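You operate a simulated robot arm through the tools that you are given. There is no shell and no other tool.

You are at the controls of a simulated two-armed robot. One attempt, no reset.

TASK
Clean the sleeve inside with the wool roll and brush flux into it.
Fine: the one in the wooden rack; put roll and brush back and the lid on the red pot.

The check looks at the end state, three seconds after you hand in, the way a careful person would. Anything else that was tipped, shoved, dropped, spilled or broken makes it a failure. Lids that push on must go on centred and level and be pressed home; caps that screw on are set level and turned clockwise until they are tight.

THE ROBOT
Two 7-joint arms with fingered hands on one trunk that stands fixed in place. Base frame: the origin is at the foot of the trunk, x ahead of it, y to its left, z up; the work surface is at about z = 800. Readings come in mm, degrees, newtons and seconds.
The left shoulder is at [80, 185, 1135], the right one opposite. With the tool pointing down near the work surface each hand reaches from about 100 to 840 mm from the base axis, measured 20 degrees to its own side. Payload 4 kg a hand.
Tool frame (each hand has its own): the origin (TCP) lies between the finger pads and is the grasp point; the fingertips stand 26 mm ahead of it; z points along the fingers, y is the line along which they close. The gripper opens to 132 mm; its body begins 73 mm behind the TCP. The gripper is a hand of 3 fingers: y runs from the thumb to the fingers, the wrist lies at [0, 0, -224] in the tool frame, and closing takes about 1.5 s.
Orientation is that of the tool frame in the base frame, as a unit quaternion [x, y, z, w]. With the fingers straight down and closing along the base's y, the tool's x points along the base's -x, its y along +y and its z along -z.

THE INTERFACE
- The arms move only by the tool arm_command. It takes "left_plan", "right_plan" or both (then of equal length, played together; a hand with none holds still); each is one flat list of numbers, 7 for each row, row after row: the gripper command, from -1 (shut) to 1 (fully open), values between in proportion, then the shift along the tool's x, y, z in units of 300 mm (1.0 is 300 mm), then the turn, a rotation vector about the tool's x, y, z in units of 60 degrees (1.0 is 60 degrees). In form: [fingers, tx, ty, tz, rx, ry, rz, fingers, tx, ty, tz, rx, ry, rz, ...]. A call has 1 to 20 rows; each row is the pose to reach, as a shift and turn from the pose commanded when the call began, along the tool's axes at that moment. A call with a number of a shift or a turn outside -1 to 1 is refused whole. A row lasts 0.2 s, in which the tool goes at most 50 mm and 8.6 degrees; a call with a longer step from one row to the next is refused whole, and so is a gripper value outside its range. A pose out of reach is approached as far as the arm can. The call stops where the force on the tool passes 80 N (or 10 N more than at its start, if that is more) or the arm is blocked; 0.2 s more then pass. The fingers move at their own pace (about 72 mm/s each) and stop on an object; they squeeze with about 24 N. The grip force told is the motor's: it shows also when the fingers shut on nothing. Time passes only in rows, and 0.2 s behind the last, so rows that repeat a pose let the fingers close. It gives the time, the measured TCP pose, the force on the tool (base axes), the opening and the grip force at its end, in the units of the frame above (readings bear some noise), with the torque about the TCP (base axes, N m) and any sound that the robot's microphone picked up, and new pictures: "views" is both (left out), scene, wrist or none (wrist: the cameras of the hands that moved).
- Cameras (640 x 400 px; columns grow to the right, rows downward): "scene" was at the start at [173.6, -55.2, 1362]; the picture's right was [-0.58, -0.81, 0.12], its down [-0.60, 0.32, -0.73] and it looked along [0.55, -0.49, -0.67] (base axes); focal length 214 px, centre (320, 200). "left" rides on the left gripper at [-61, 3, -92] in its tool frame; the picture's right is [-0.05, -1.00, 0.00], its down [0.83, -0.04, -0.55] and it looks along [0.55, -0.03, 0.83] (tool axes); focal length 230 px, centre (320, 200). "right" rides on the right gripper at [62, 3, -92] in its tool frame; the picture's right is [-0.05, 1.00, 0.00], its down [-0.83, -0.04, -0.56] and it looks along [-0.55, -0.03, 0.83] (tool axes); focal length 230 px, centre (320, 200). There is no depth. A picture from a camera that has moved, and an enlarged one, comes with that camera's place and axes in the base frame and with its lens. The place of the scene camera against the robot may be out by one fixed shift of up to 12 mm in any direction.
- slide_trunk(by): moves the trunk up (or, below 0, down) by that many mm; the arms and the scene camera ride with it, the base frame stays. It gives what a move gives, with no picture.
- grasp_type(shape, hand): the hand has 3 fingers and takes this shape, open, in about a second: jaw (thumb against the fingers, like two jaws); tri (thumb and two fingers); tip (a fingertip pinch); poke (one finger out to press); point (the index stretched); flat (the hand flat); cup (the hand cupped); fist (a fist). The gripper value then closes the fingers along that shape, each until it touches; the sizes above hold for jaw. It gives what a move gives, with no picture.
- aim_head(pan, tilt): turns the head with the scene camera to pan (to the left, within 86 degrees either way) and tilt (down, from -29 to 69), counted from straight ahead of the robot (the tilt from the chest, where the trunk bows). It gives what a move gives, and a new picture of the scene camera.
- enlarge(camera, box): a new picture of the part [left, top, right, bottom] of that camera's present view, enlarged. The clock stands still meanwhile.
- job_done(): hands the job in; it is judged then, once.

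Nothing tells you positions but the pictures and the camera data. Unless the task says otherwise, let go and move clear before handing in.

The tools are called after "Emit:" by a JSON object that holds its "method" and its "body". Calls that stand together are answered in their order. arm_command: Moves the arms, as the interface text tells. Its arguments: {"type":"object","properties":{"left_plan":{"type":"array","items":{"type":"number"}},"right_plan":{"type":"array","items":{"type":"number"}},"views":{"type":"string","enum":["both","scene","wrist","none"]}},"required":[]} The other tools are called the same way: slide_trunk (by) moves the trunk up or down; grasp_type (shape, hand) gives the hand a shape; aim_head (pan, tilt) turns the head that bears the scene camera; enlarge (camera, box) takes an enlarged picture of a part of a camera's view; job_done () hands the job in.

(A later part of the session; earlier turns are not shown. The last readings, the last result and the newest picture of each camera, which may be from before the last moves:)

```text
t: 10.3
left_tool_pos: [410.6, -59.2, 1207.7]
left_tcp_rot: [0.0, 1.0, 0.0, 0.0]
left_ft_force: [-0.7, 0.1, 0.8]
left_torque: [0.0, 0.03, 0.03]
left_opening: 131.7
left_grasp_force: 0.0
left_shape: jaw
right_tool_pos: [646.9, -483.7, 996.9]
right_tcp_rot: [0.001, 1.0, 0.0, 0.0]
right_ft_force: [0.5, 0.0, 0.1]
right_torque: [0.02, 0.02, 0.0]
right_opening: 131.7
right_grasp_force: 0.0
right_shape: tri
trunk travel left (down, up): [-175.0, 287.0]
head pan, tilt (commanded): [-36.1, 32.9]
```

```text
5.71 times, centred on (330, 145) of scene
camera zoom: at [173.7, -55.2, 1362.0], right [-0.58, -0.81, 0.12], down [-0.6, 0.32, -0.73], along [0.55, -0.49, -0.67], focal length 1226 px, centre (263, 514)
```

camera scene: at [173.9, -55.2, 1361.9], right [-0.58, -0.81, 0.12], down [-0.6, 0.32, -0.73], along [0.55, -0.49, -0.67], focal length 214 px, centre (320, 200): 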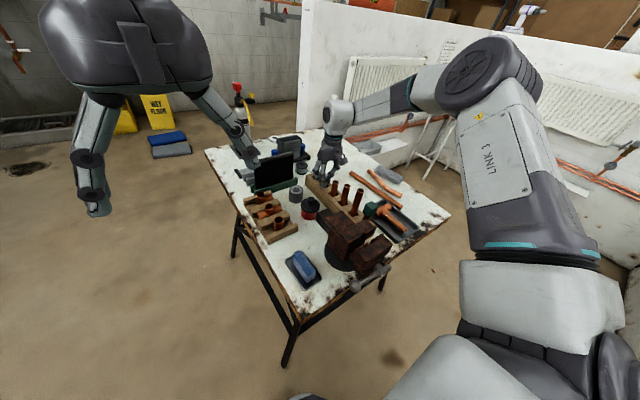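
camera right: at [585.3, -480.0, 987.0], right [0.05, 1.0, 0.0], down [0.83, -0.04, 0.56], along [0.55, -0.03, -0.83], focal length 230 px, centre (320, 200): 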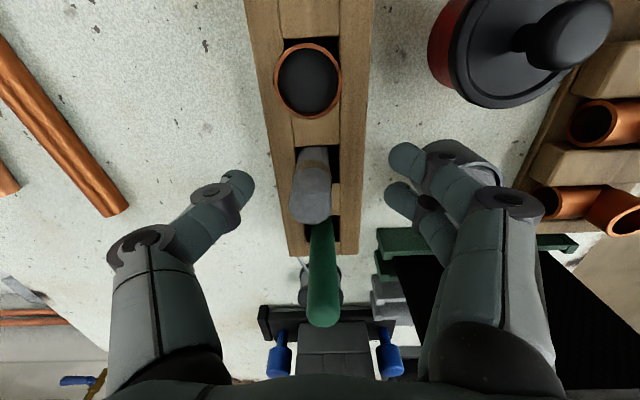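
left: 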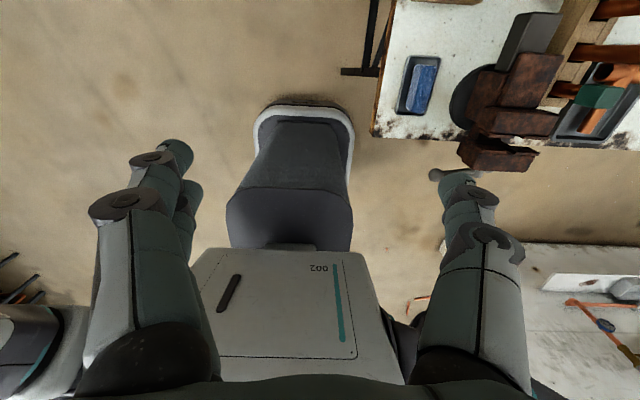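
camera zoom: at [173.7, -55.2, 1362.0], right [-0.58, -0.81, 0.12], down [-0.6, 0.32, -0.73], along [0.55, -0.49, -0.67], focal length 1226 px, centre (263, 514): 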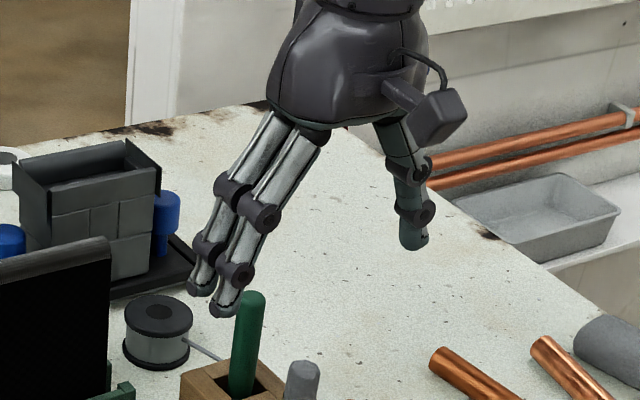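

Emit:
{"method": "arm_command", "body": {"right_plan": [-0.6, 0, 0, 0, 0, 0, 0, -0.6, 0, 0, 0, 0, 0, 0, -0.6, 0, 0, 0, 0, 0, 0, -0.6, 0, 0, 0, 0, 0, 0, -0.7, 0, 0, 0, 0, 0, 0, -0.7, 0, 0, 0, 0, 0, 0, -0.7, 0, 0, 0, 0, 0, 0], "views": "wrist"}}

Emit:
{"method": "enlarge", "body": {"camera": "right", "box": [220, 100, 420, 260]}}

Emit:
{"method": "enlarge", "body": {"camera": "scene", "box": [290, 110, 370, 180]}}

```text
t: 11.9
left_tool_pos: [409.7, -60.2, 1207.6]
left_tcp_rot: [0.0, 1.0, 0.0, 0.0]
left_ft_force: [-0.7, 0.3, 0.7]
left_torque: [-0.01, -0.02, -0.02]
left_opening: 132.0
left_grasp_force: 0.1
left_shape: jaw
right_tool_pos: [646.9, -483.6, 995.4]
right_tcp_rot: [0.0, 1.0, 0.0, 0.001]
right_ft_force: [0.3, 0.2, 0.0]
right_torque: [0.02, 0.02, -0.01]
right_opening: 20.0
right_grasp_force: 0.1
right_shape: tri
trunk travel left (down, up): [-175.0, 287.0]
head pan, tilt (commanded): [-36.1, 32.9]
camera right: at [585.8, -479.3, 1088.9], right [0.05, 1.0, 0.0], down [0.83, -0.04, 0.56], along [0.55, -0.03, -0.83], focal length 230 px, centre (320, 200)
```

right: 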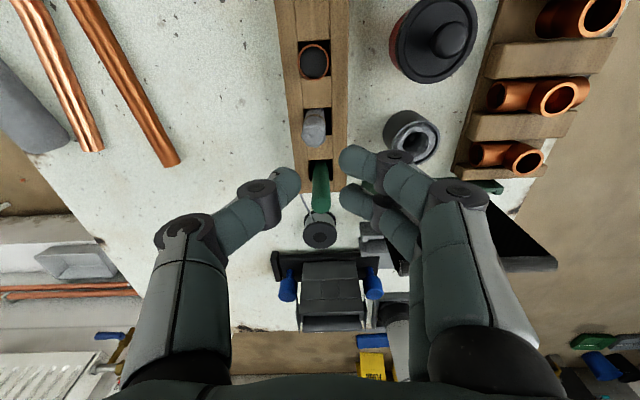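

```text
2.50 times, centred on (320, 180) of right
camera zoom: at [585.8, -479.3, 1088.9], right [0.05, 1.0, 0.0], down [0.83, -0.04, 0.56], along [0.55, -0.03, -0.83], focal length 575 px, centre (320, 250)
```

zoom: 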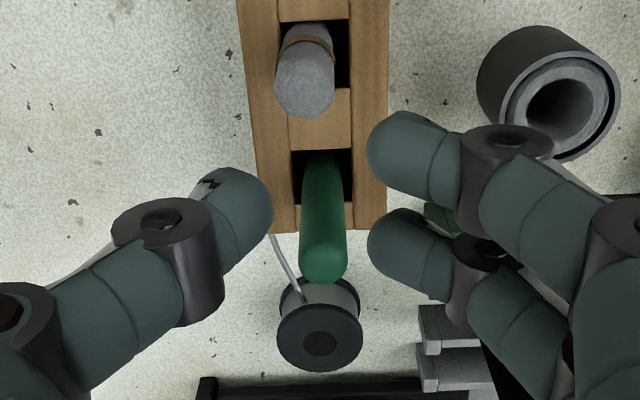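

```text
5.71 times, centred on (330, 145) of scene
camera zoom: at [173.7, -55.2, 1362.0], right [-0.58, -0.81, 0.12], down [-0.6, 0.32, -0.73], along [0.55, -0.49, -0.67], focal length 1226 px, centre (263, 514)
```

zoom: 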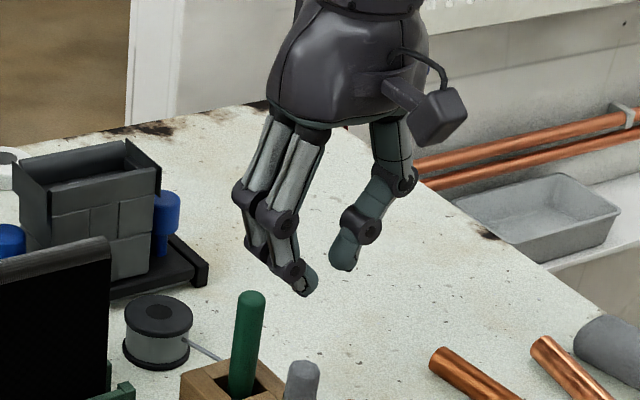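

Re-triangulating gives the roll a diameter of about 21 mm with its axis at x ≈ 651, so my first grasp was about 5 mm short in x. I'll approach again with the three-finger shape and check alignment.

Emit:
{"method": "arm_command", "body": {"right_plan": [0.0, -0.005, -0.004, 0, 0, 0, 0, 0.0, -0.01, -0.008, 0.05, 0, 0, 0, 0.0, -0.015, -0.008, 0.12, 0, 0, 0, 0.0, -0.015, -0.008, 0.2, 0, 0, 0, 0.0, -0.015, -0.008, 0.27, 0, 0, 0, 0.0, -0.015, -0.008, 0.317, 0, 0, 0], "views": "wrist"}}

Emit:
{"method": "enlarge", "body": {"camera": "right", "box": [220, 120, 420, 245]}}

Emit:
{"method": "enlarge", "body": {"camera": "scene", "box": [300, 145, 360, 195]}}

```text
t: 13.3
left_tool_pos: [410.4, -59.2, 1207.4]
left_tcp_rot: [-0.001, 1.0, 0.0, -0.001]
left_ft_force: [0.1, -1.4, 0.7]
left_torque: [-0.04, 0.02, -0.01]
left_opening: 131.8
left_grasp_force: 0.0
left_shape: jaw
right_tool_pos: [650.6, -486.3, 900.9]
right_tcp_rot: [0.0, 1.0, 0.0, 0.001]
right_ft_force: [0.6, 0.5, 0.0]
right_torque: [0.03, 0.02, -0.01]
right_opening: 65.4
right_grasp_force: 0.0
right_shape: tri
trunk travel left (down, up): [-175.0, 287.0]
head pan, tilt (commanded): [-36.1, 32.9]
camera right: at [590.5, -482.6, 993.4], right [0.05, 1.0, 0.0], down [0.83, -0.04, 0.56], along [0.55, -0.03, -0.83], focal length 230 px, centre (320, 200)
```

right: 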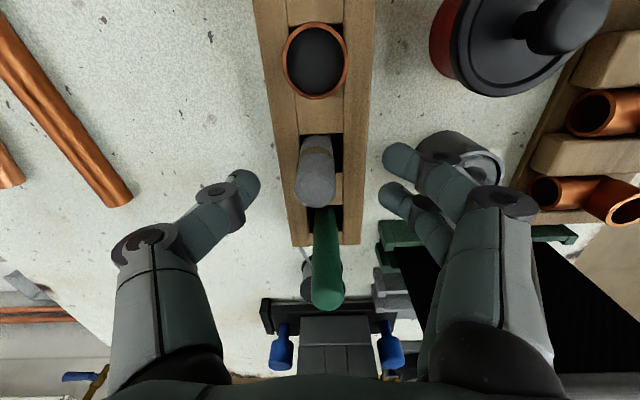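

```text
3.20 times, centred on (320, 182) of right
camera zoom: at [590.5, -482.6, 993.4], right [0.05, 1.0, 0.0], down [0.83, -0.04, 0.56], along [0.55, -0.03, -0.83], focal length 736 px, centre (320, 256)
```

zoom: 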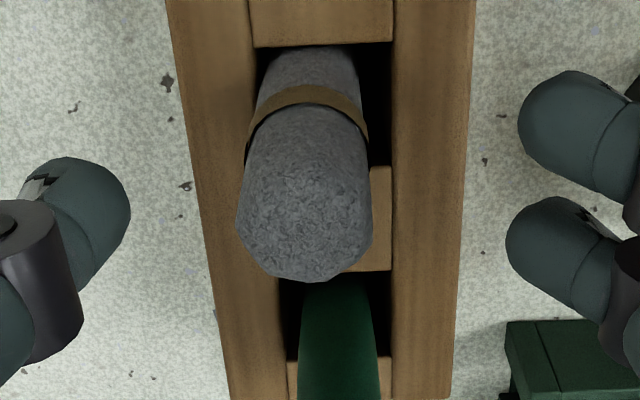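

```text
8.00 times, centred on (330, 170) of scene
camera zoom: at [173.9, -55.3, 1361.9], right [-0.58, -0.81, 0.12], down [-0.6, 0.32, -0.73], along [0.55, -0.49, -0.67], focal length 1716 px, centre (240, 440)
```

zoom: 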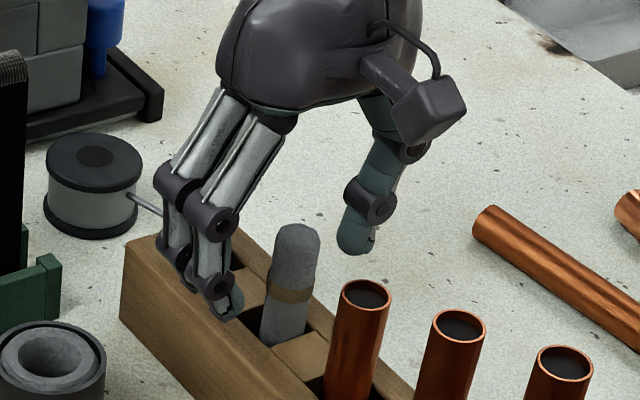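

The roll is centred under the hand now. I'll lower to z ≈ 883 and close.

Emit:
{"method": "arm_command", "body": {"right_plan": [0.0, 0, -0.003, 0.03, 0, 0, 0, 0.0, 0, -0.003, 0.06, 0, 0, 0, -0.4, 0, -0.003, 0.06, 0, 0, 0, -0.6, 0, -0.003, 0.06, 0, 0, 0, -0.8, 0, -0.003, 0.06, 0, 0, 0, -1, 0, -0.003, 0.06, 0, 0, 0, -1, 0, -0.003, 0.06, 0, 0, 0, -1, 0, -0.003, 0.06, 0, 0, 0], "views": "wrist"}}

Emit:
{"method": "enlarge", "body": {"camera": "right", "box": [220, 120, 420, 245]}}

Emit:
{"method": "enlarge", "body": {"camera": "scene", "box": [300, 145, 360, 195]}}

```text
t: 15.1
left_tool_pos: [409.3, -57.8, 1207.2]
left_tcp_rot: [0.0, 1.0, 0.0, 0.0]
left_ft_force: [-0.3, 0.1, -0.3]
left_torque: [-0.02, -0.01, 0.02]
left_opening: 131.8
left_grasp_force: 0.0
left_shape: jaw
right_tool_pos: [652.3, -487.8, 883.3]
right_tcp_rot: [0.0, 1.0, 0.0, 0.0]
right_ft_force: [-0.8, 0.4, 0.9]
right_torque: [-0.01, 0.01, -0.02]
right_opening: 5.7
right_grasp_force: 23.6
right_shape: tri
trunk travel left (down, up): [-175.0, 287.0]
head pan, tilt (commanded): [-36.1, 32.9]
camera right: at [590.3, -483.4, 975.5], right [0.05, 1.0, 0.0], down [0.83, -0.04, 0.56], along [0.55, -0.03, -0.83], focal length 230 px, centre (320, 200)
```

right: 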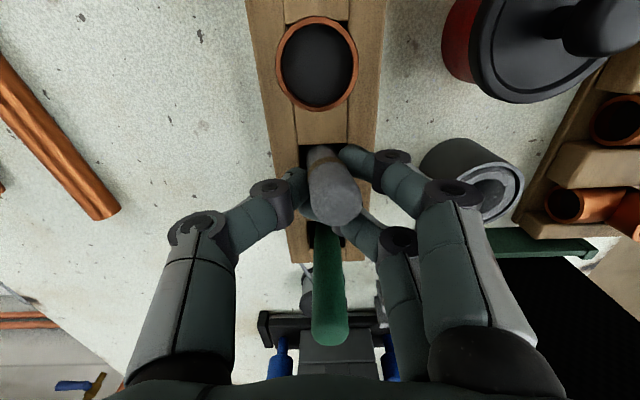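

```text
3.20 times, centred on (320, 182) of right
camera zoom: at [590.3, -483.4, 975.5], right [0.05, 1.0, 0.0], down [0.83, -0.04, 0.56], along [0.55, -0.03, -0.83], focal length 736 px, centre (320, 256)
```

zoom: 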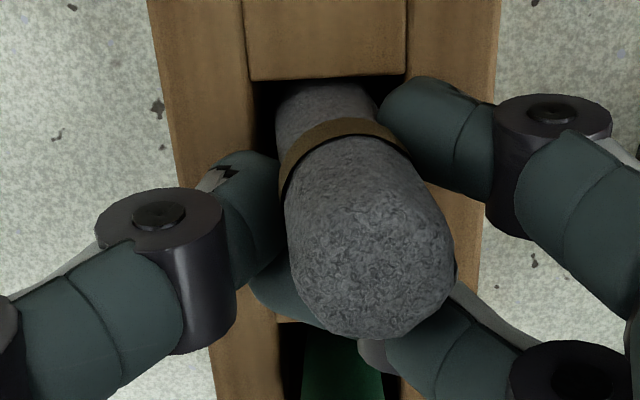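

```text
8.00 times, centred on (330, 170) of scene
camera zoom: at [173.7, -55.2, 1362.0], right [-0.58, -0.81, 0.12], down [-0.6, 0.32, -0.73], along [0.55, -0.49, -0.67], focal length 1716 px, centre (240, 440)
```

zoom: 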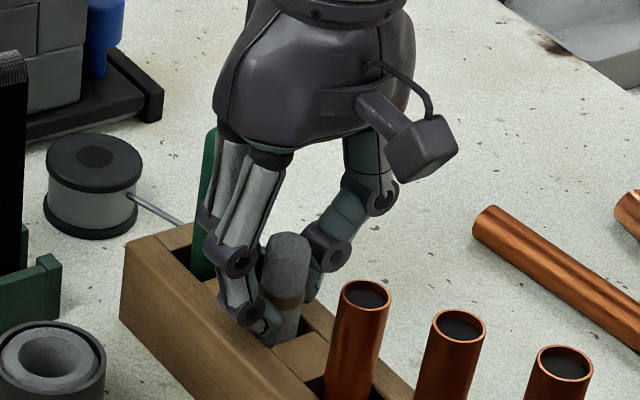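

The far finger slipped behind the roll this time, so the centre lies between my two tries. I'll reopen, shift about 3 mm back in x and close again.

Emit:
{"method": "arm_command", "body": {"right_plan": [-0.7, 0, 0, 0, 0, 0, 0, -0.4, 0, 0, 0, 0, 0, 0, -0.2, 0, 0, 0, 0, 0, 0, -0.2, 0, 0, 0, 0, 0, 0], "views": "wrist"}}

Emit:
{"method": "enlarge", "body": {"camera": "right", "box": [220, 120, 420, 245]}}

```text
t: 16.1
left_tool_pos: [409.0, -57.7, 1209.2]
left_tcp_rot: [0.0, 1.0, 0.0, 0.001]
left_ft_force: [-0.7, -0.1, -0.2]
left_torque: [0.01, 0.02, 0.01]
left_opening: 132.0
left_grasp_force: 0.1
left_shape: jaw
right_tool_pos: [650.5, -487.7, 882.7]
right_tcp_rot: [0.0, 1.0, 0.0, -0.001]
right_ft_force: [0.6, -0.2, 0.3]
right_torque: [-0.03, -0.02, 0.02]
right_opening: 52.2
right_grasp_force: 0.2
right_shape: tri
trunk travel left (down, up): [-175.0, 287.0]
head pan, tilt (commanded): [-36.1, 32.9]
camera right: at [590.3, -483.4, 975.6], right [0.05, 1.0, 0.0], down [0.83, -0.04, 0.56], along [0.55, -0.03, -0.83], focal length 230 px, centre (320, 200)
```

right: 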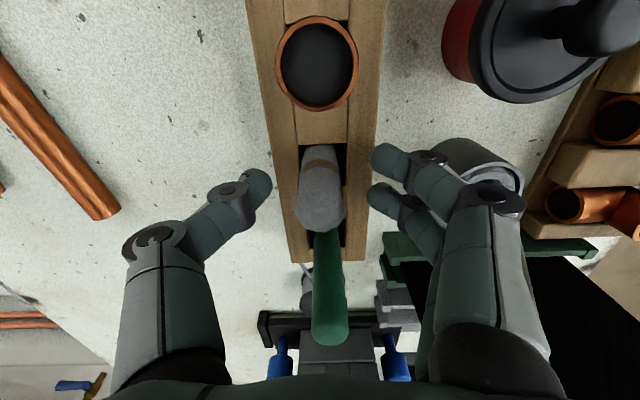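

```text
3.20 times, centred on (320, 182) of right
camera zoom: at [590.3, -483.4, 975.6], right [0.05, 1.0, 0.0], down [0.83, -0.04, 0.56], along [0.55, -0.03, -0.83], focal length 736 px, centre (320, 256)
```

zoom: 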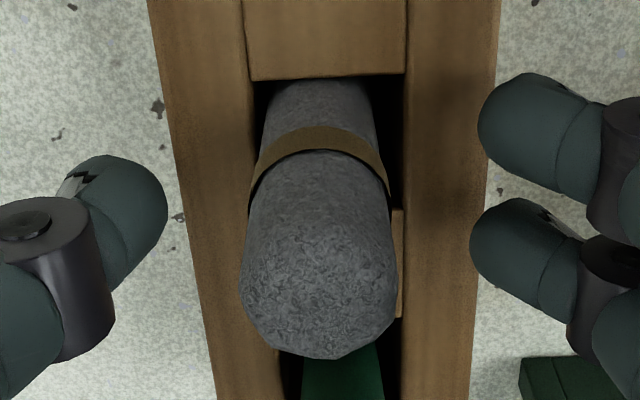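

The symmetric nest is unstable if the fingers close fully with force, so I'll try closing only part-way (position-limited) so both fingers stop evenly on the roll.

Emit:
{"method": "arm_command", "body": {"right_plan": [-0.5, 0, 0, 0, 0, 0, 0, -0.6, 0, 0, 0, 0, 0, 0, -0.7, 0, 0, 0, 0, 0, 0, -0.75, 0, 0, 0, 0, 0, 0, -0.78, 0, 0, 0, 0, 0, 0, -0.78, 0, 0, 0, 0, 0, 0], "views": "wrist"}}

Emit:
{"method": "enlarge", "body": {"camera": "right", "box": [220, 120, 420, 245]}}

```text
t: 17.5
left_tool_pos: [409.8, -59.0, 1208.2]
left_tcp_rot: [0.0, 1.0, 0.0, 0.0]
left_ft_force: [0.3, 0.1, -0.4]
left_torque: [0.01, 0.01, 0.01]
left_opening: 132.0
left_grasp_force: 0.1
left_shape: jaw
right_tool_pos: [651.9, -487.5, 882.5]
right_tcp_rot: [0.0, 1.0, 0.0, 0.0]
right_ft_force: [-0.3, -0.5, -0.1]
right_torque: [-0.02, 0.0, 0.02]
right_opening: 5.4
right_grasp_force: 24.4
right_shape: tri
trunk travel left (down, up): [-175.0, 287.0]
head pan, tilt (commanded): [-36.1, 32.9]
camera right: at [590.2, -483.3, 975.5], right [0.05, 1.0, 0.0], down [0.83, -0.04, 0.56], along [0.55, -0.03, -0.83], focal length 230 px, centre (320, 200)
```

right: 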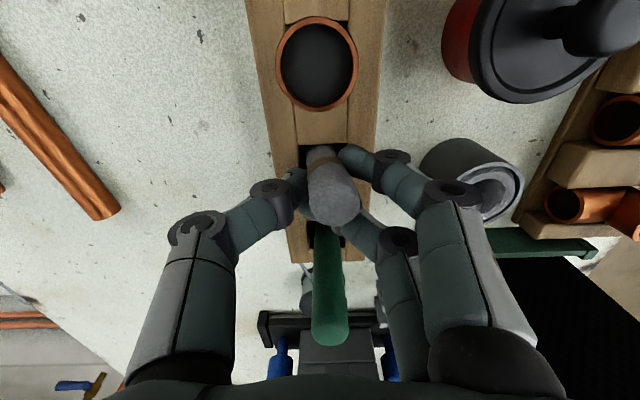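

```text
3.20 times, centred on (320, 182) of right
camera zoom: at [590.2, -483.3, 975.5], right [0.05, 1.0, 0.0], down [0.83, -0.04, 0.56], along [0.55, -0.03, -0.83], focal length 736 px, centre (320, 256)
```

zoom: 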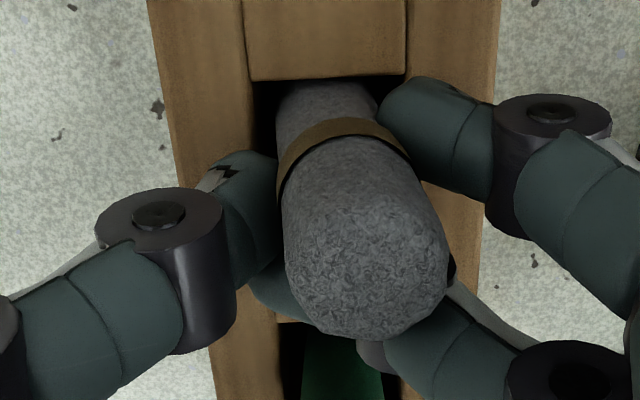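

The same three-contact cage formed again and it is firm (24 N), so I'll use it. I'll lift the roll straight up and look at its pose in the hand.

Emit:
{"method": "arm_command", "body": {"right_plan": [-1, 0, 0, -0.04, 0, 0, 0, -1, 0, 0, -0.1, 0, 0, 0, -1, 0, 0, -0.17, 0, 0, 0, -1, 0, 0, -0.25, 0, 0, 0, -1, 0, 0, -0.33, 0, 0, 0, -1, 0, 0, -0.4, 0, 0, 0], "views": "both"}}

Emit:
{"method": "enlarge", "body": {"camera": "right", "box": [220, 100, 420, 260]}}

Emit:
{"method": "enlarge", "body": {"camera": "scene", "box": [295, 110, 365, 180]}}

```text
t: 18.9
left_tool_pos: [409.7, -59.6, 1208.9]
left_tcp_rot: [0.0, 1.0, 0.0, 0.0]
left_ft_force: [0.1, 0.9, -0.1]
left_torque: [0.0, 0.04, 0.01]
left_opening: 132.1
left_grasp_force: 0.1
left_shape: jaw
right_tool_pos: [652.2, -487.4, 1005.0]
right_tcp_rot: [0.0, 1.0, -0.001, 0.0]
right_ft_force: [-0.5, 0.3, -0.9]
right_torque: [0.03, -0.06, 0.01]
right_opening: 5.2
right_grasp_force: 24.3
right_shape: tri
trunk travel left (down, up): [-175.0, 287.0]
head pan, tilt (commanded): [-36.1, 32.9]
camera scene: at [173.4, -54.9, 1362.1], right [-0.58, -0.81, 0.12], down [-0.6, 0.32, -0.73], along [0.55, -0.49, -0.67], focal length 214 px, centre (320, 200)
camera right: at [589.8, -483.1, 1096.5], right [0.05, 1.0, 0.0], down [0.83, -0.04, 0.56], along [0.55, -0.03, -0.83], focal length 230 px, centre (320, 200)
```

scene: 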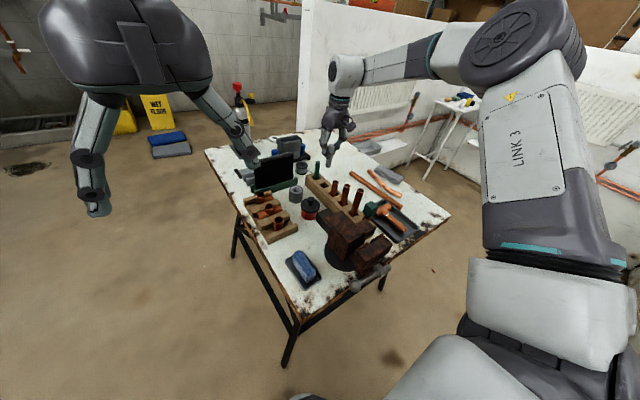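
right: 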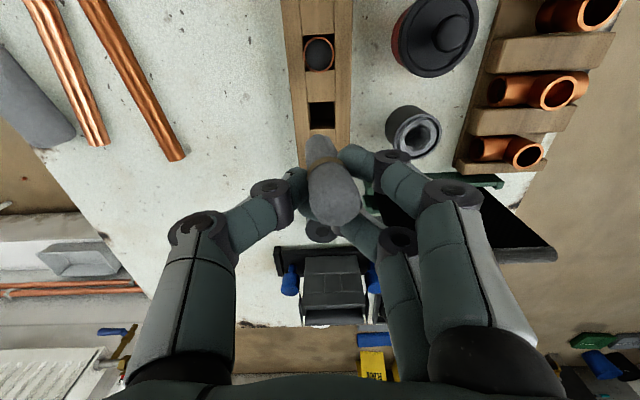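

```text
2.50 times, centred on (320, 180) of right
camera zoom: at [589.8, -483.1, 1096.5], right [0.05, 1.0, 0.0], down [0.83, -0.04, 0.56], along [0.55, -0.03, -0.83], focal length 575 px, centre (320, 250)
```

zoom: 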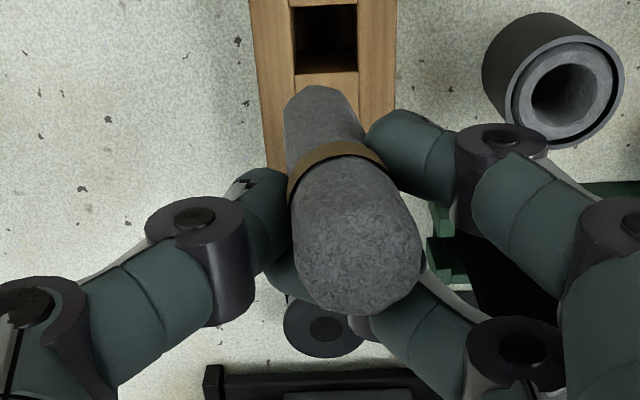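

```text
5.71 times, centred on (330, 145) of scene
camera zoom: at [173.4, -54.9, 1362.1], right [-0.58, -0.81, 0.12], down [-0.6, 0.32, -0.73], along [0.55, -0.49, -0.67], focal length 1226 px, centre (263, 514)
```

zoom: 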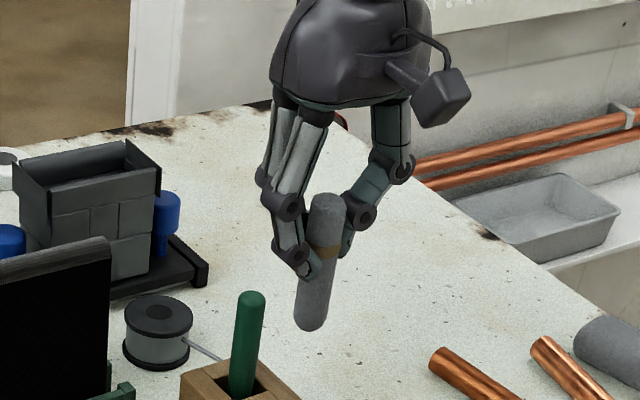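

The roll is out and held with about 47 mm protruding below the fingertips; it leans a few degrees. I'll measure its tilt closely.

Emit:
{"method": "enlarge", "body": {"camera": "scene", "box": [320, 140, 344, 170]}}

Emit:
{"method": "enlarge", "body": {"camera": "right", "box": [290, 125, 370, 225]}}

```text
13.33 times, centred on (332, 155) of scene
camera zoom: at [173.4, -54.9, 1362.1], right [-0.58, -0.81, 0.12], down [-0.6, 0.32, -0.73], along [0.55, -0.49, -0.67], focal length 2860 px, centre (160, 800)
```

zoom: 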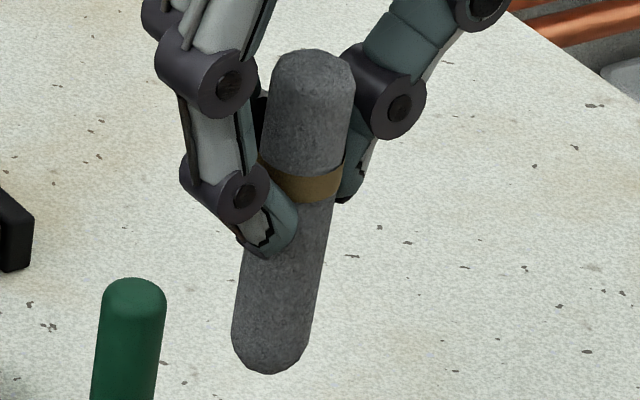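

```text
4.00 times, centred on (330, 175) of right
camera zoom: at [589.8, -483.1, 1096.5], right [0.05, 1.0, 0.0], down [0.83, -0.04, 0.56], along [0.55, -0.03, -0.83], focal length 920 px, centre (280, 300)
```

zoom: 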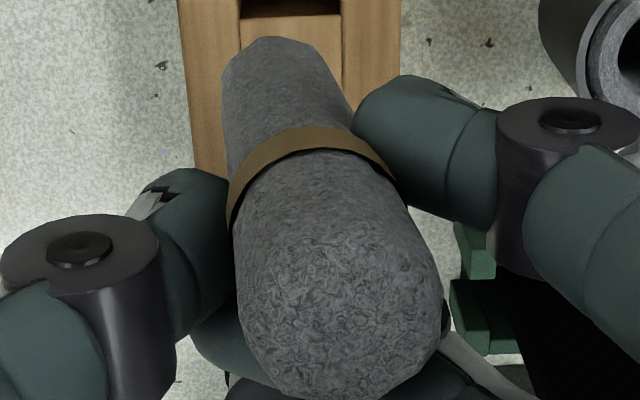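

The roll leans about 5.5° in x and 4.4° in y. I'll rotate the hand to bring it upright while carrying it above the sleeve.

Emit:
{"method": "arm_command", "body": {"right_plan": [-1, 0.04, 0.127, 0, -0.012, 0.015, 0, -1, 0.08, 0.253, 0, -0.024, 0.031, 0, -1, 0.12, 0.38, 0, -0.036, 0.046, 0, -1, 0.16, 0.507, 0, -0.049, 0.061, 0, -1, 0.2, 0.633, 0, -0.061, 0.077, 0, -1, 0.24, 0.76, 0, -0.073, 0.092, 0, -1, 0.24, 0.76, 0, -0.073, 0.092, 0], "views": "both"}}

Emit:
{"method": "enlarge", "body": {"camera": "right", "box": [240, 60, 400, 230]}}

Emit:
{"method": "enlarge", "body": {"camera": "scene", "box": [245, 160, 305, 230]}}

```text
t: 20.5
left_tool_pos: [410.7, -59.5, 1208.0]
left_tcp_rot: [0.0, 1.0, 0.001, 0.0]
left_ft_force: [-0.1, -0.1, 1.0]
left_torque: [0.03, 0.04, 0.02]
left_opening: 132.1
left_grasp_force: 0.0
left_shape: jaw
right_tool_pos: [578.3, -259.7, 1003.0]
right_tcp_rot: [0.0, 0.998, 0.038, -0.05]
right_ft_force: [0.3, -0.2, 0.2]
right_torque: [0.04, 0.0, 0.0]
right_opening: 5.3
right_grasp_force: 23.6
right_shape: tri
trunk travel left (down, up): [-175.0, 287.0]
head pan, tilt (commanded): [-36.1, 32.9]
camera scene: at [173.6, -55.7, 1362.0], right [-0.58, -0.81, 0.12], down [-0.6, 0.32, -0.73], along [0.55, -0.49, -0.67], focal length 214 px, centre (320, 200)
camera right: at [526.0, -262.7, 1101.1], right [0.05, 1.0, 0.07], down [0.88, -0.08, 0.47], along [0.47, 0.04, -0.88], focal length 230 px, centre (320, 200)
```

scene: 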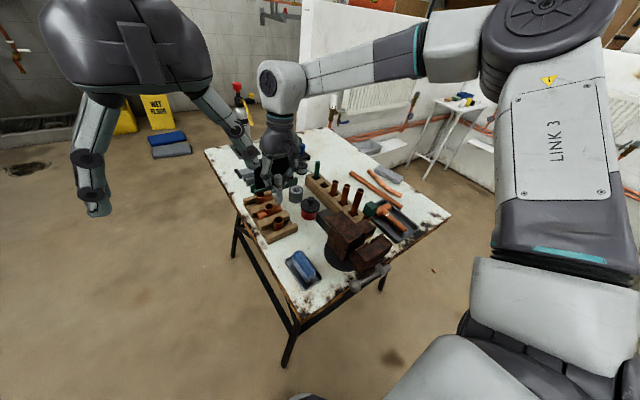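
right: 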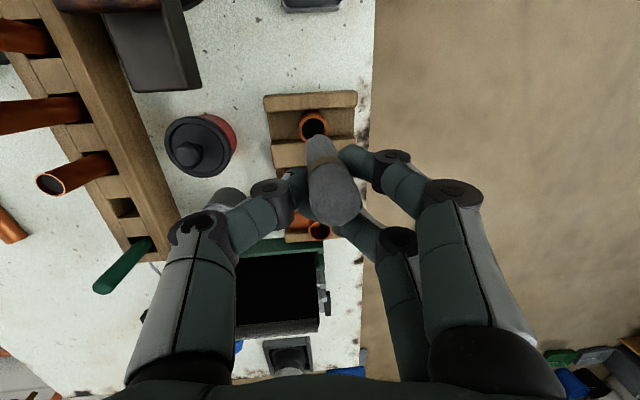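

```text
2.35 times, centred on (320, 145) of right
camera zoom: at [526.0, -262.7, 1101.1], right [0.05, 1.0, 0.07], down [0.88, -0.08, 0.47], along [0.47, 0.04, -0.88], focal length 541 px, centre (320, 329)
```

zoom: 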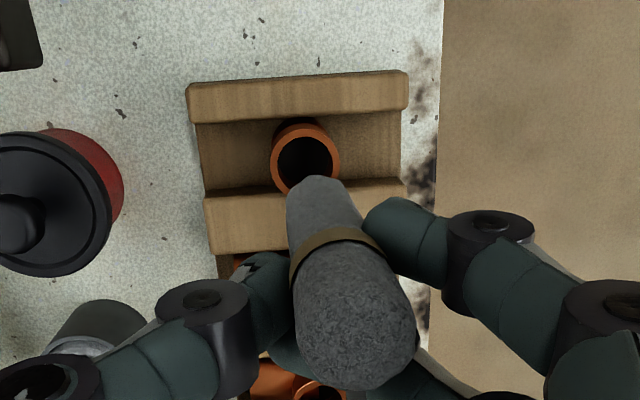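

```text
5.71 times, centred on (275, 195) of scene
camera zoom: at [173.6, -55.7, 1362.0], right [-0.58, -0.81, 0.12], down [-0.6, 0.32, -0.73], along [0.55, -0.49, -0.67], focal length 1226 px, centre (577, 229)
```

zoom: 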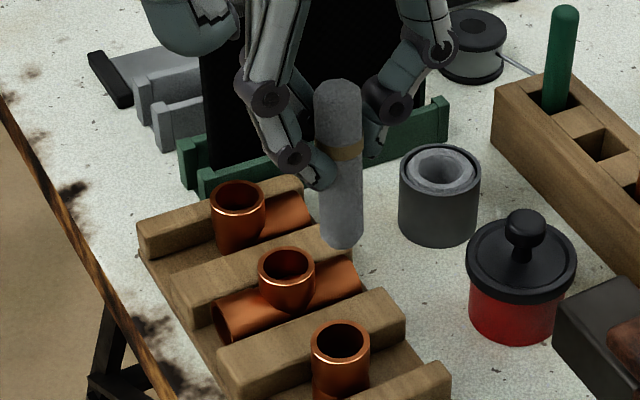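

Emit:
{"method": "enlarge", "body": {"camera": "right", "box": [295, 125, 375, 225]}}

Emit:
{"method": "enlarge", "body": {"camera": "right", "box": [295, 100, 345, 165]}}

Emit:
{"method": "enlarge", "body": {"camera": "scene", "box": [265, 170, 295, 220]}}

```text
4.00 times, centred on (335, 175) of right
camera zoom: at [526.0, -262.7, 1101.1], right [0.05, 1.0, 0.07], down [0.88, -0.08, 0.47], along [0.47, 0.04, -0.88], focal length 920 px, centre (260, 300)
```

zoom: 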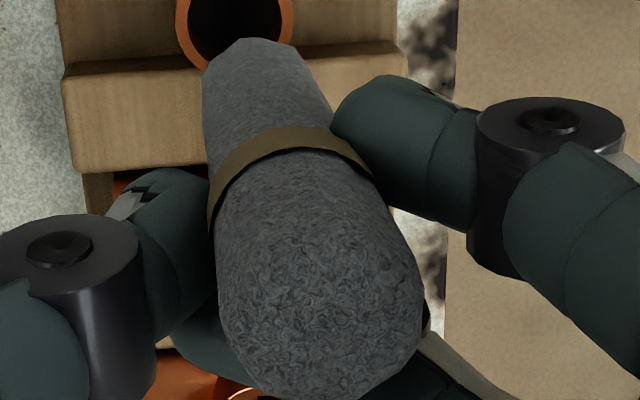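

```text
6.15 times, centred on (320, 132) of right
camera zoom: at [526.0, -262.7, 1101.1], right [0.05, 1.0, 0.07], down [0.88, -0.08, 0.47], along [0.47, 0.04, -0.88], focal length 1416 px, centre (320, 615)
```

zoom: 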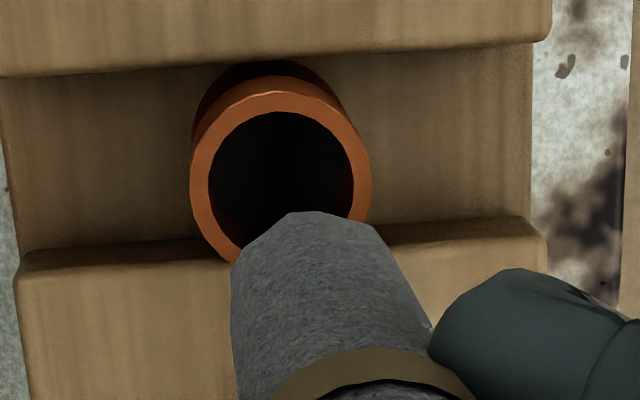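

```text
8.00 times, centred on (280, 195) of scene
camera zoom: at [173.6, -55.7, 1362.0], right [-0.58, -0.81, 0.12], down [-0.6, 0.32, -0.73], along [0.55, -0.49, -0.67], focal length 1716 px, centre (640, 240)
```

zoom: 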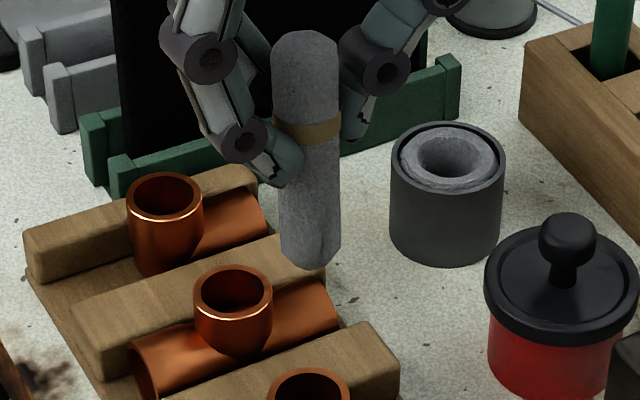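

The roll is now vertical, but only about 40 mm sticks out below the fingers while the sleeve is about 46 mm deep. I'll return it to its slot and regrasp it higher.

Emit:
{"method": "arm_command", "body": {"right_plan": [-1, -0.043, -0.128, -0.014, 0, 0, 0, -1, -0.086, -0.256, -0.028, 0, 0, 0, -1, -0.129, -0.384, -0.042, 0, 0, 0, -1, -0.172, -0.512, -0.056, 0, 0, 0, -1, -0.215, -0.64, -0.07, 0, 0, 0, -1, -0.258, -0.768, -0.085, 0, 0, 0, -1, -0.258, -0.768, -0.085, 0, 0, 0], "views": "wrist"}}

Emit:
{"method": "enlarge", "body": {"camera": "right", "box": [270, 80, 370, 210]}}

Emit:
{"method": "enlarge", "body": {"camera": "scene", "box": [300, 130, 360, 200]}}

```text
t: 22.1
left_tool_pos: [409.2, -58.3, 1207.4]
left_tcp_rot: [-0.001, 1.0, 0.0, 0.002]
left_ft_force: [0.2, 0.1, -0.8]
left_torque: [-0.01, -0.01, 0.04]
left_opening: 131.9
left_grasp_force: 0.1
left_shape: jaw
right_tool_pos: [656.6, -490.5, 1005.6]
right_tcp_rot: [0.0, 0.998, 0.038, -0.048]
right_ft_force: [0.5, 0.5, 0.4]
right_torque: [0.01, -0.01, 0.0]
right_opening: 5.2
right_grasp_force: 24.0
right_shape: tri
trunk travel left (down, up): [-175.0, 287.0]
head pan, tilt (commanded): [-36.1, 32.9]
camera right: at [604.6, -493.9, 1103.3], right [0.05, 1.0, 0.07], down [0.88, -0.08, 0.47], along [0.47, 0.04, -0.88], focal length 230 px, centre (320, 200)
```

right: 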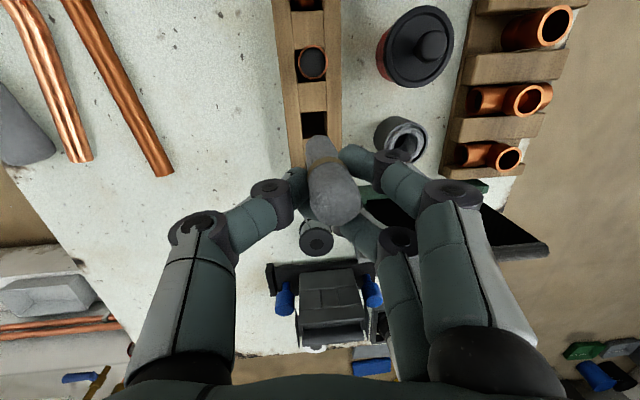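

```text
3.08 times, centred on (320, 145) of right
camera zoom: at [604.6, -493.9, 1103.3], right [0.05, 1.0, 0.07], down [0.88, -0.08, 0.47], along [0.47, 0.04, -0.88], focal length 708 px, centre (320, 369)
```

zoom: 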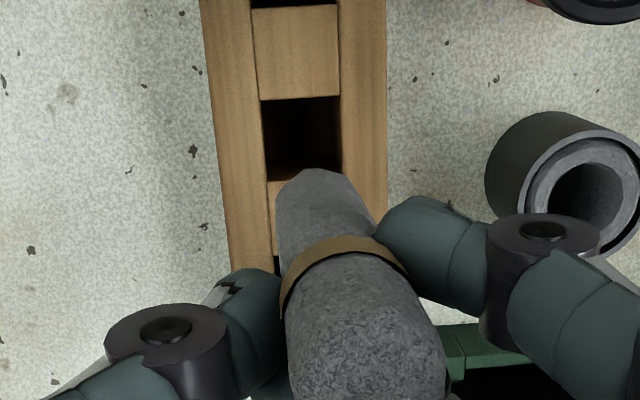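

```text
5.71 times, centred on (330, 165) of scene
camera zoom: at [173.3, -54.6, 1362.1], right [-0.58, -0.81, 0.12], down [-0.6, 0.32, -0.73], along [0.55, -0.5, -0.67], focal length 1226 px, centre (263, 400)
```

zoom: 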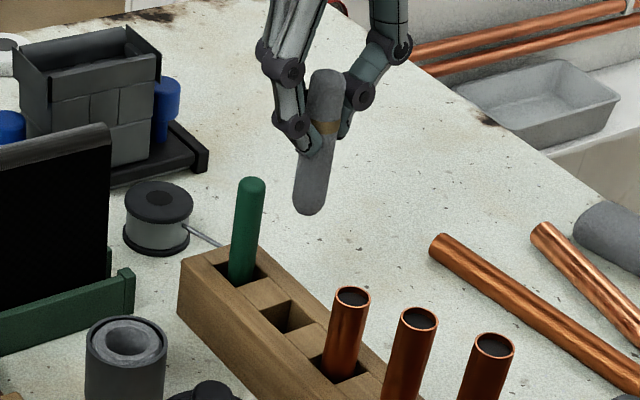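

Emit:
{"method": "arm_command", "body": {"right_plan": [-1, -0.008, -0.006, 0.083, 0, 0, 0, -1, -0.017, -0.013, 0.165, 0, 0, 0, -1, -0.025, -0.019, 0.248, 0, 0, 0, -1, -0.025, -0.019, 0.248, 0, 0, 0], "views": "wrist"}}

Emit:
{"method": "enlarge", "body": {"camera": "right", "box": [270, 80, 370, 210]}}

Emit:
{"method": "enlarge", "body": {"camera": "scene", "box": [300, 140, 350, 200]}}

```text
t: 23.1
left_tool_pos: [409.0, -58.1, 1207.5]
left_tcp_rot: [0.001, 1.0, 0.0, 0.0]
left_ft_force: [0.1, 0.6, -0.8]
left_torque: [-0.02, 0.01, -0.02]
left_opening: 131.8
left_grasp_force: 0.0
left_shape: jaw
right_tool_pos: [657.1, -489.7, 928.8]
right_tcp_rot: [0.0, 0.998, 0.038, -0.048]
right_ft_force: [-0.4, 0.0, 0.6]
right_torque: [0.0, -0.01, 0.0]
right_opening: 5.3
right_grasp_force: 24.1
right_shape: tri
trunk travel left (down, up): [-175.0, 287.0]
head pan, tilt (commanded): [-36.1, 32.9]
camera right: at [605.6, -494.0, 1026.9], right [0.05, 1.0, 0.07], down [0.88, -0.08, 0.47], along [0.47, 0.04, -0.88], focal length 230 px, centre (320, 200)
```

right: 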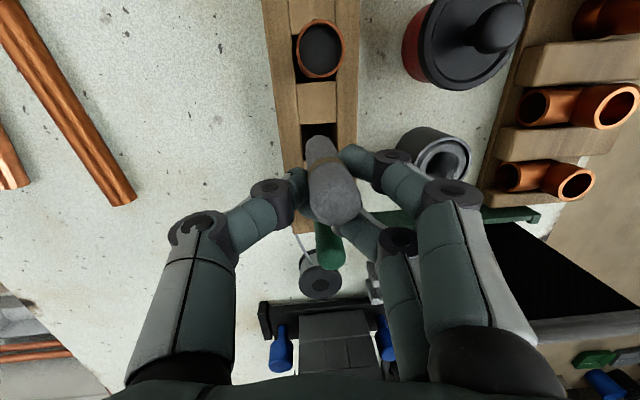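

```text
3.08 times, centred on (320, 145) of right
camera zoom: at [605.6, -494.0, 1026.9], right [0.05, 1.0, 0.07], down [0.88, -0.08, 0.47], along [0.47, 0.04, -0.88], focal length 708 px, centre (320, 369)
```

zoom: 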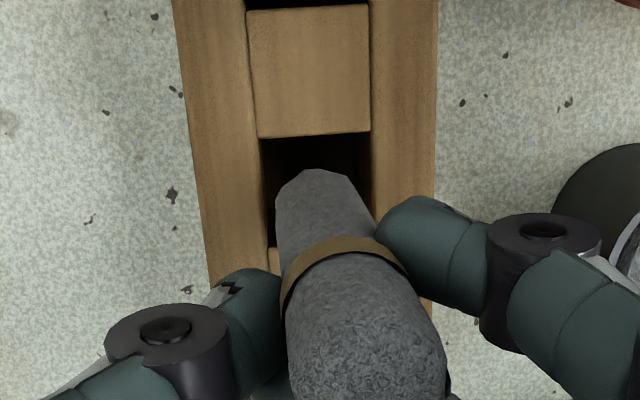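

```text
6.67 times, centred on (325, 170) of scene
camera zoom: at [173.5, -55.0, 1362.0], right [-0.58, -0.81, 0.12], down [-0.6, 0.32, -0.73], along [0.55, -0.49, -0.67], focal length 1430 px, centre (287, 400)
```

zoom: 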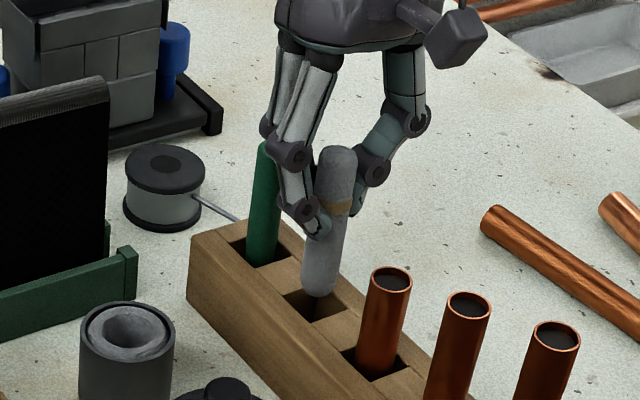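

The roll's end is centred at its slot mouth. I'll lower it in, release, and rise slightly for a higher grip.

Emit:
{"method": "arm_command", "body": {"right_plan": [-1, -0.004, -0.003, 0.043, 0, 0, 0, -1, -0.009, -0.007, 0.086, 0, 0, 0, -1, -0.013, -0.01, 0.126, 0, 0, 0, -1, -0.013, -0.01, 0.126, 0, 0, 0], "views": "wrist"}}

Emit:
{"method": "enlarge", "body": {"camera": "scene", "box": [300, 140, 350, 200]}}

```text
t: 24.1
left_tool_pos: [409.9, -57.9, 1208.5]
left_tcp_rot: [0.0, 1.0, 0.0, 0.0]
left_ft_force: [-0.2, 0.3, 0.6]
left_torque: [0.0, 0.03, -0.01]
left_opening: 132.0
left_grasp_force: 0.0
left_shape: jaw
right_tool_pos: [657.6, -489.0, 891.6]
right_tcp_rot: [-0.001, 0.998, 0.038, -0.047]
right_ft_force: [-0.2, -0.1, -0.4]
right_torque: [0.0, 0.01, 0.0]
right_opening: 5.3
right_grasp_force: 23.8
right_shape: tri
trunk travel left (down, up): [-175.0, 287.0]
head pan, tilt (commanded): [-36.1, 32.9]
camera right: at [605.9, -493.4, 988.7], right [0.05, 1.0, 0.07], down [0.88, -0.08, 0.47], along [0.47, 0.04, -0.88], focal length 230 px, centre (320, 200)
```

right: 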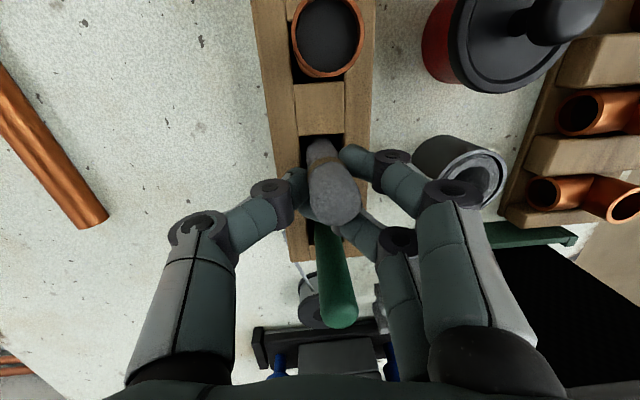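

```text
6.67 times, centred on (325, 170) of scene
camera zoom: at [173.6, -55.1, 1362.0], right [-0.58, -0.81, 0.12], down [-0.6, 0.32, -0.73], along [0.55, -0.49, -0.67], focal length 1430 px, centre (287, 400)
```

zoom: 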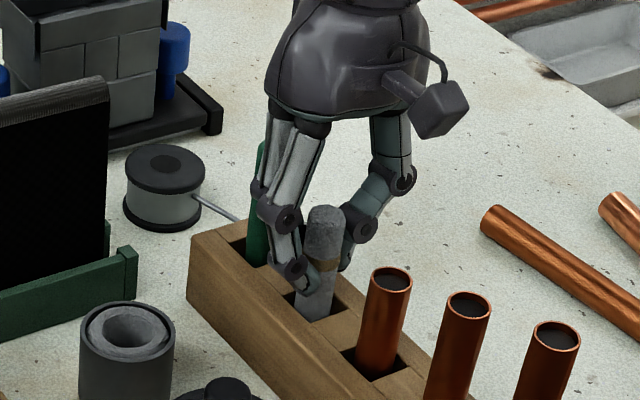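

Emit:
{"method": "arm_command", "body": {"right_plan": [-0.7, 0, 0, 0, 0, 0, 0, -0.55, 0, 0, 0, 0, 0, 0, -0.55, 0, 0, 0, 0, 0, 0, -0.55, 0, 0, 0, 0, 0, 0], "views": "wrist"}}

Emit:
{"method": "enlarge", "body": {"camera": "right", "box": [220, 120, 420, 245]}}

Emit:
{"method": "enlarge", "body": {"camera": "scene", "box": [300, 140, 350, 200]}}

```text
t: 25.1
left_tool_pos: [409.6, -59.3, 1207.7]
left_tcp_rot: [0.0, 1.0, 0.0, 0.001]
left_ft_force: [-0.1, 0.1, 0.3]
left_torque: [-0.01, -0.01, 0.01]
left_opening: 131.7
left_grasp_force: 0.2
left_shape: jaw
right_tool_pos: [657.1, -490.5, 890.8]
right_tcp_rot: [0.0, 0.998, 0.038, -0.048]
right_ft_force: [0.0, -0.4, 0.1]
right_torque: [0.0, -0.02, -0.01]
right_opening: 29.4
right_grasp_force: 0.0
right_shape: tri
trunk travel left (down, up): [-175.0, 287.0]
head pan, tilt (commanded): [-36.1, 32.9]
camera right: at [606.0, -493.4, 988.7], right [0.05, 1.0, 0.07], down [0.88, -0.08, 0.47], along [0.47, 0.04, -0.88], focal length 230 px, centre (320, 200)
```

right: 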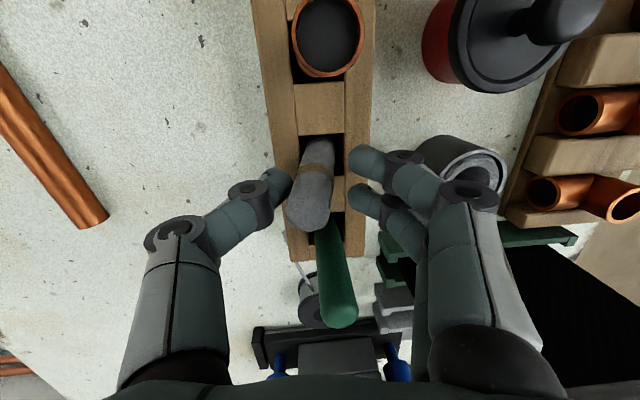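

```text
3.20 times, centred on (320, 182) of right
camera zoom: at [606.0, -493.4, 988.7], right [0.05, 1.0, 0.07], down [0.88, -0.08, 0.47], along [0.47, 0.04, -0.88], focal length 736 px, centre (320, 256)
```

zoom: 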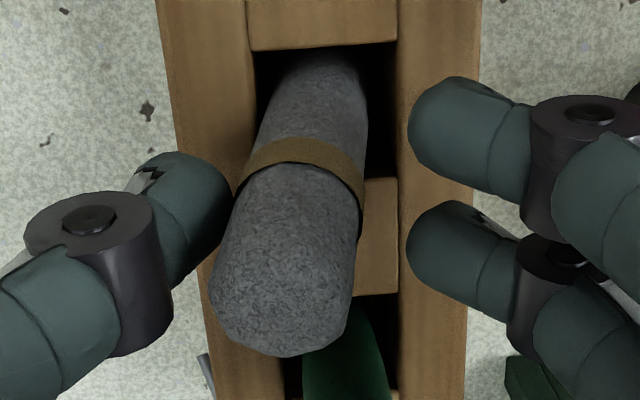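

```text
6.67 times, centred on (325, 170) of scene
camera zoom: at [173.7, -55.2, 1362.0], right [-0.58, -0.81, 0.12], down [-0.6, 0.32, -0.73], along [0.55, -0.49, -0.67], focal length 1430 px, centre (287, 400)
```

zoom: 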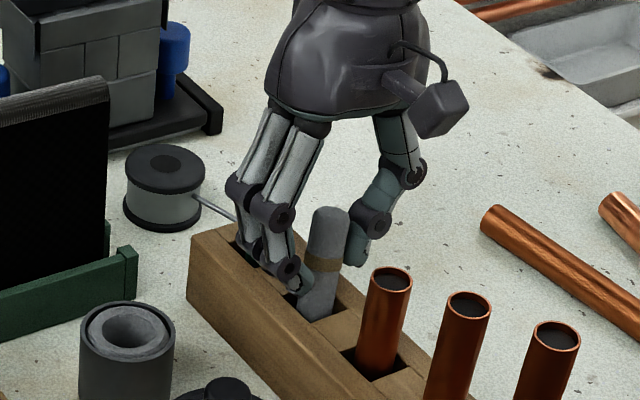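

Emit:
{"method": "arm_command", "body": {"right_plan": [-0.7, 0, 0, 0, 0, 0, 0, -0.85, 0, 0, 0, 0, 0, 0, -1, 0, 0, 0, 0, 0, 0, -1, 0, 0, 0, 0, 0, 0, -1, 0, 0, 0, 0, 0, 0], "views": "wrist"}}

Emit:
{"method": "enlarge", "body": {"camera": "right", "box": [220, 120, 420, 245]}}

Emit:
{"method": "enlarge", "body": {"camera": "scene", "box": [300, 140, 350, 200]}}

```text
t: 26.3
left_tool_pos: [411.2, -58.8, 1207.2]
left_tcp_rot: [0.0, 1.0, 0.0, 0.0]
left_ft_force: [0.9, 0.4, 0.0]
left_torque: [0.03, -0.03, -0.01]
left_opening: 131.9
left_grasp_force: 0.1
left_shape: jaw
right_tool_pos: [658.1, -489.7, 890.7]
right_tcp_rot: [-0.001, 0.998, 0.038, -0.048]
right_ft_force: [-1.1, 0.3, -0.2]
right_torque: [0.0, 0.04, 0.02]
right_opening: 10.6
right_grasp_force: 24.0
right_shape: tri
trunk travel left (down, up): [-175.0, 287.0]
head pan, tilt (commanded): [-36.1, 32.9]
camera right: at [605.9, -493.5, 988.6], right [0.05, 1.0, 0.07], down [0.88, -0.08, 0.47], along [0.47, 0.04, -0.88], focal length 230 px, centre (320, 200)
```

right: 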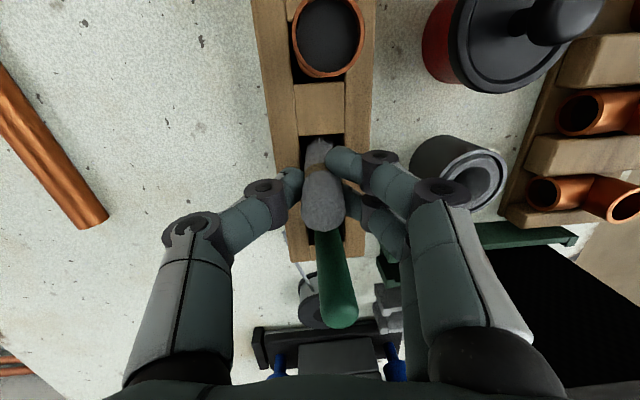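

```text
3.20 times, centred on (320, 182) of right
camera zoom: at [605.9, -493.5, 988.6], right [0.05, 1.0, 0.07], down [0.88, -0.08, 0.47], along [0.47, 0.04, -0.88], focal length 736 px, centre (320, 256)
```

zoom: 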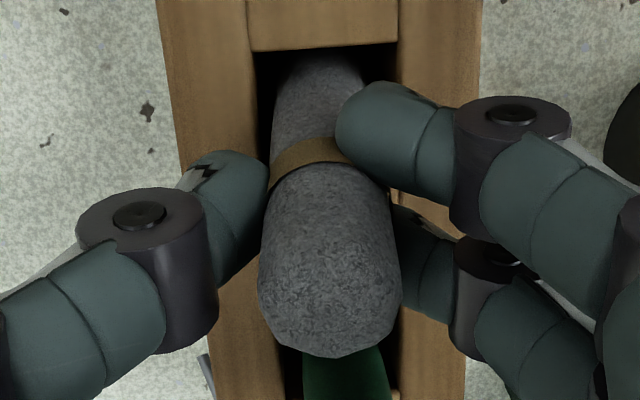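

```text
6.67 times, centred on (325, 170) of scene
camera zoom: at [173.7, -55.2, 1362.0], right [-0.58, -0.81, 0.12], down [-0.6, 0.32, -0.73], along [0.55, -0.49, -0.67], focal length 1430 px, centre (287, 400)
```

zoom: 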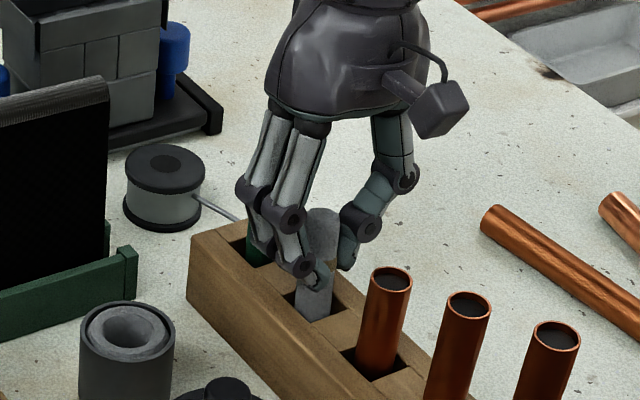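

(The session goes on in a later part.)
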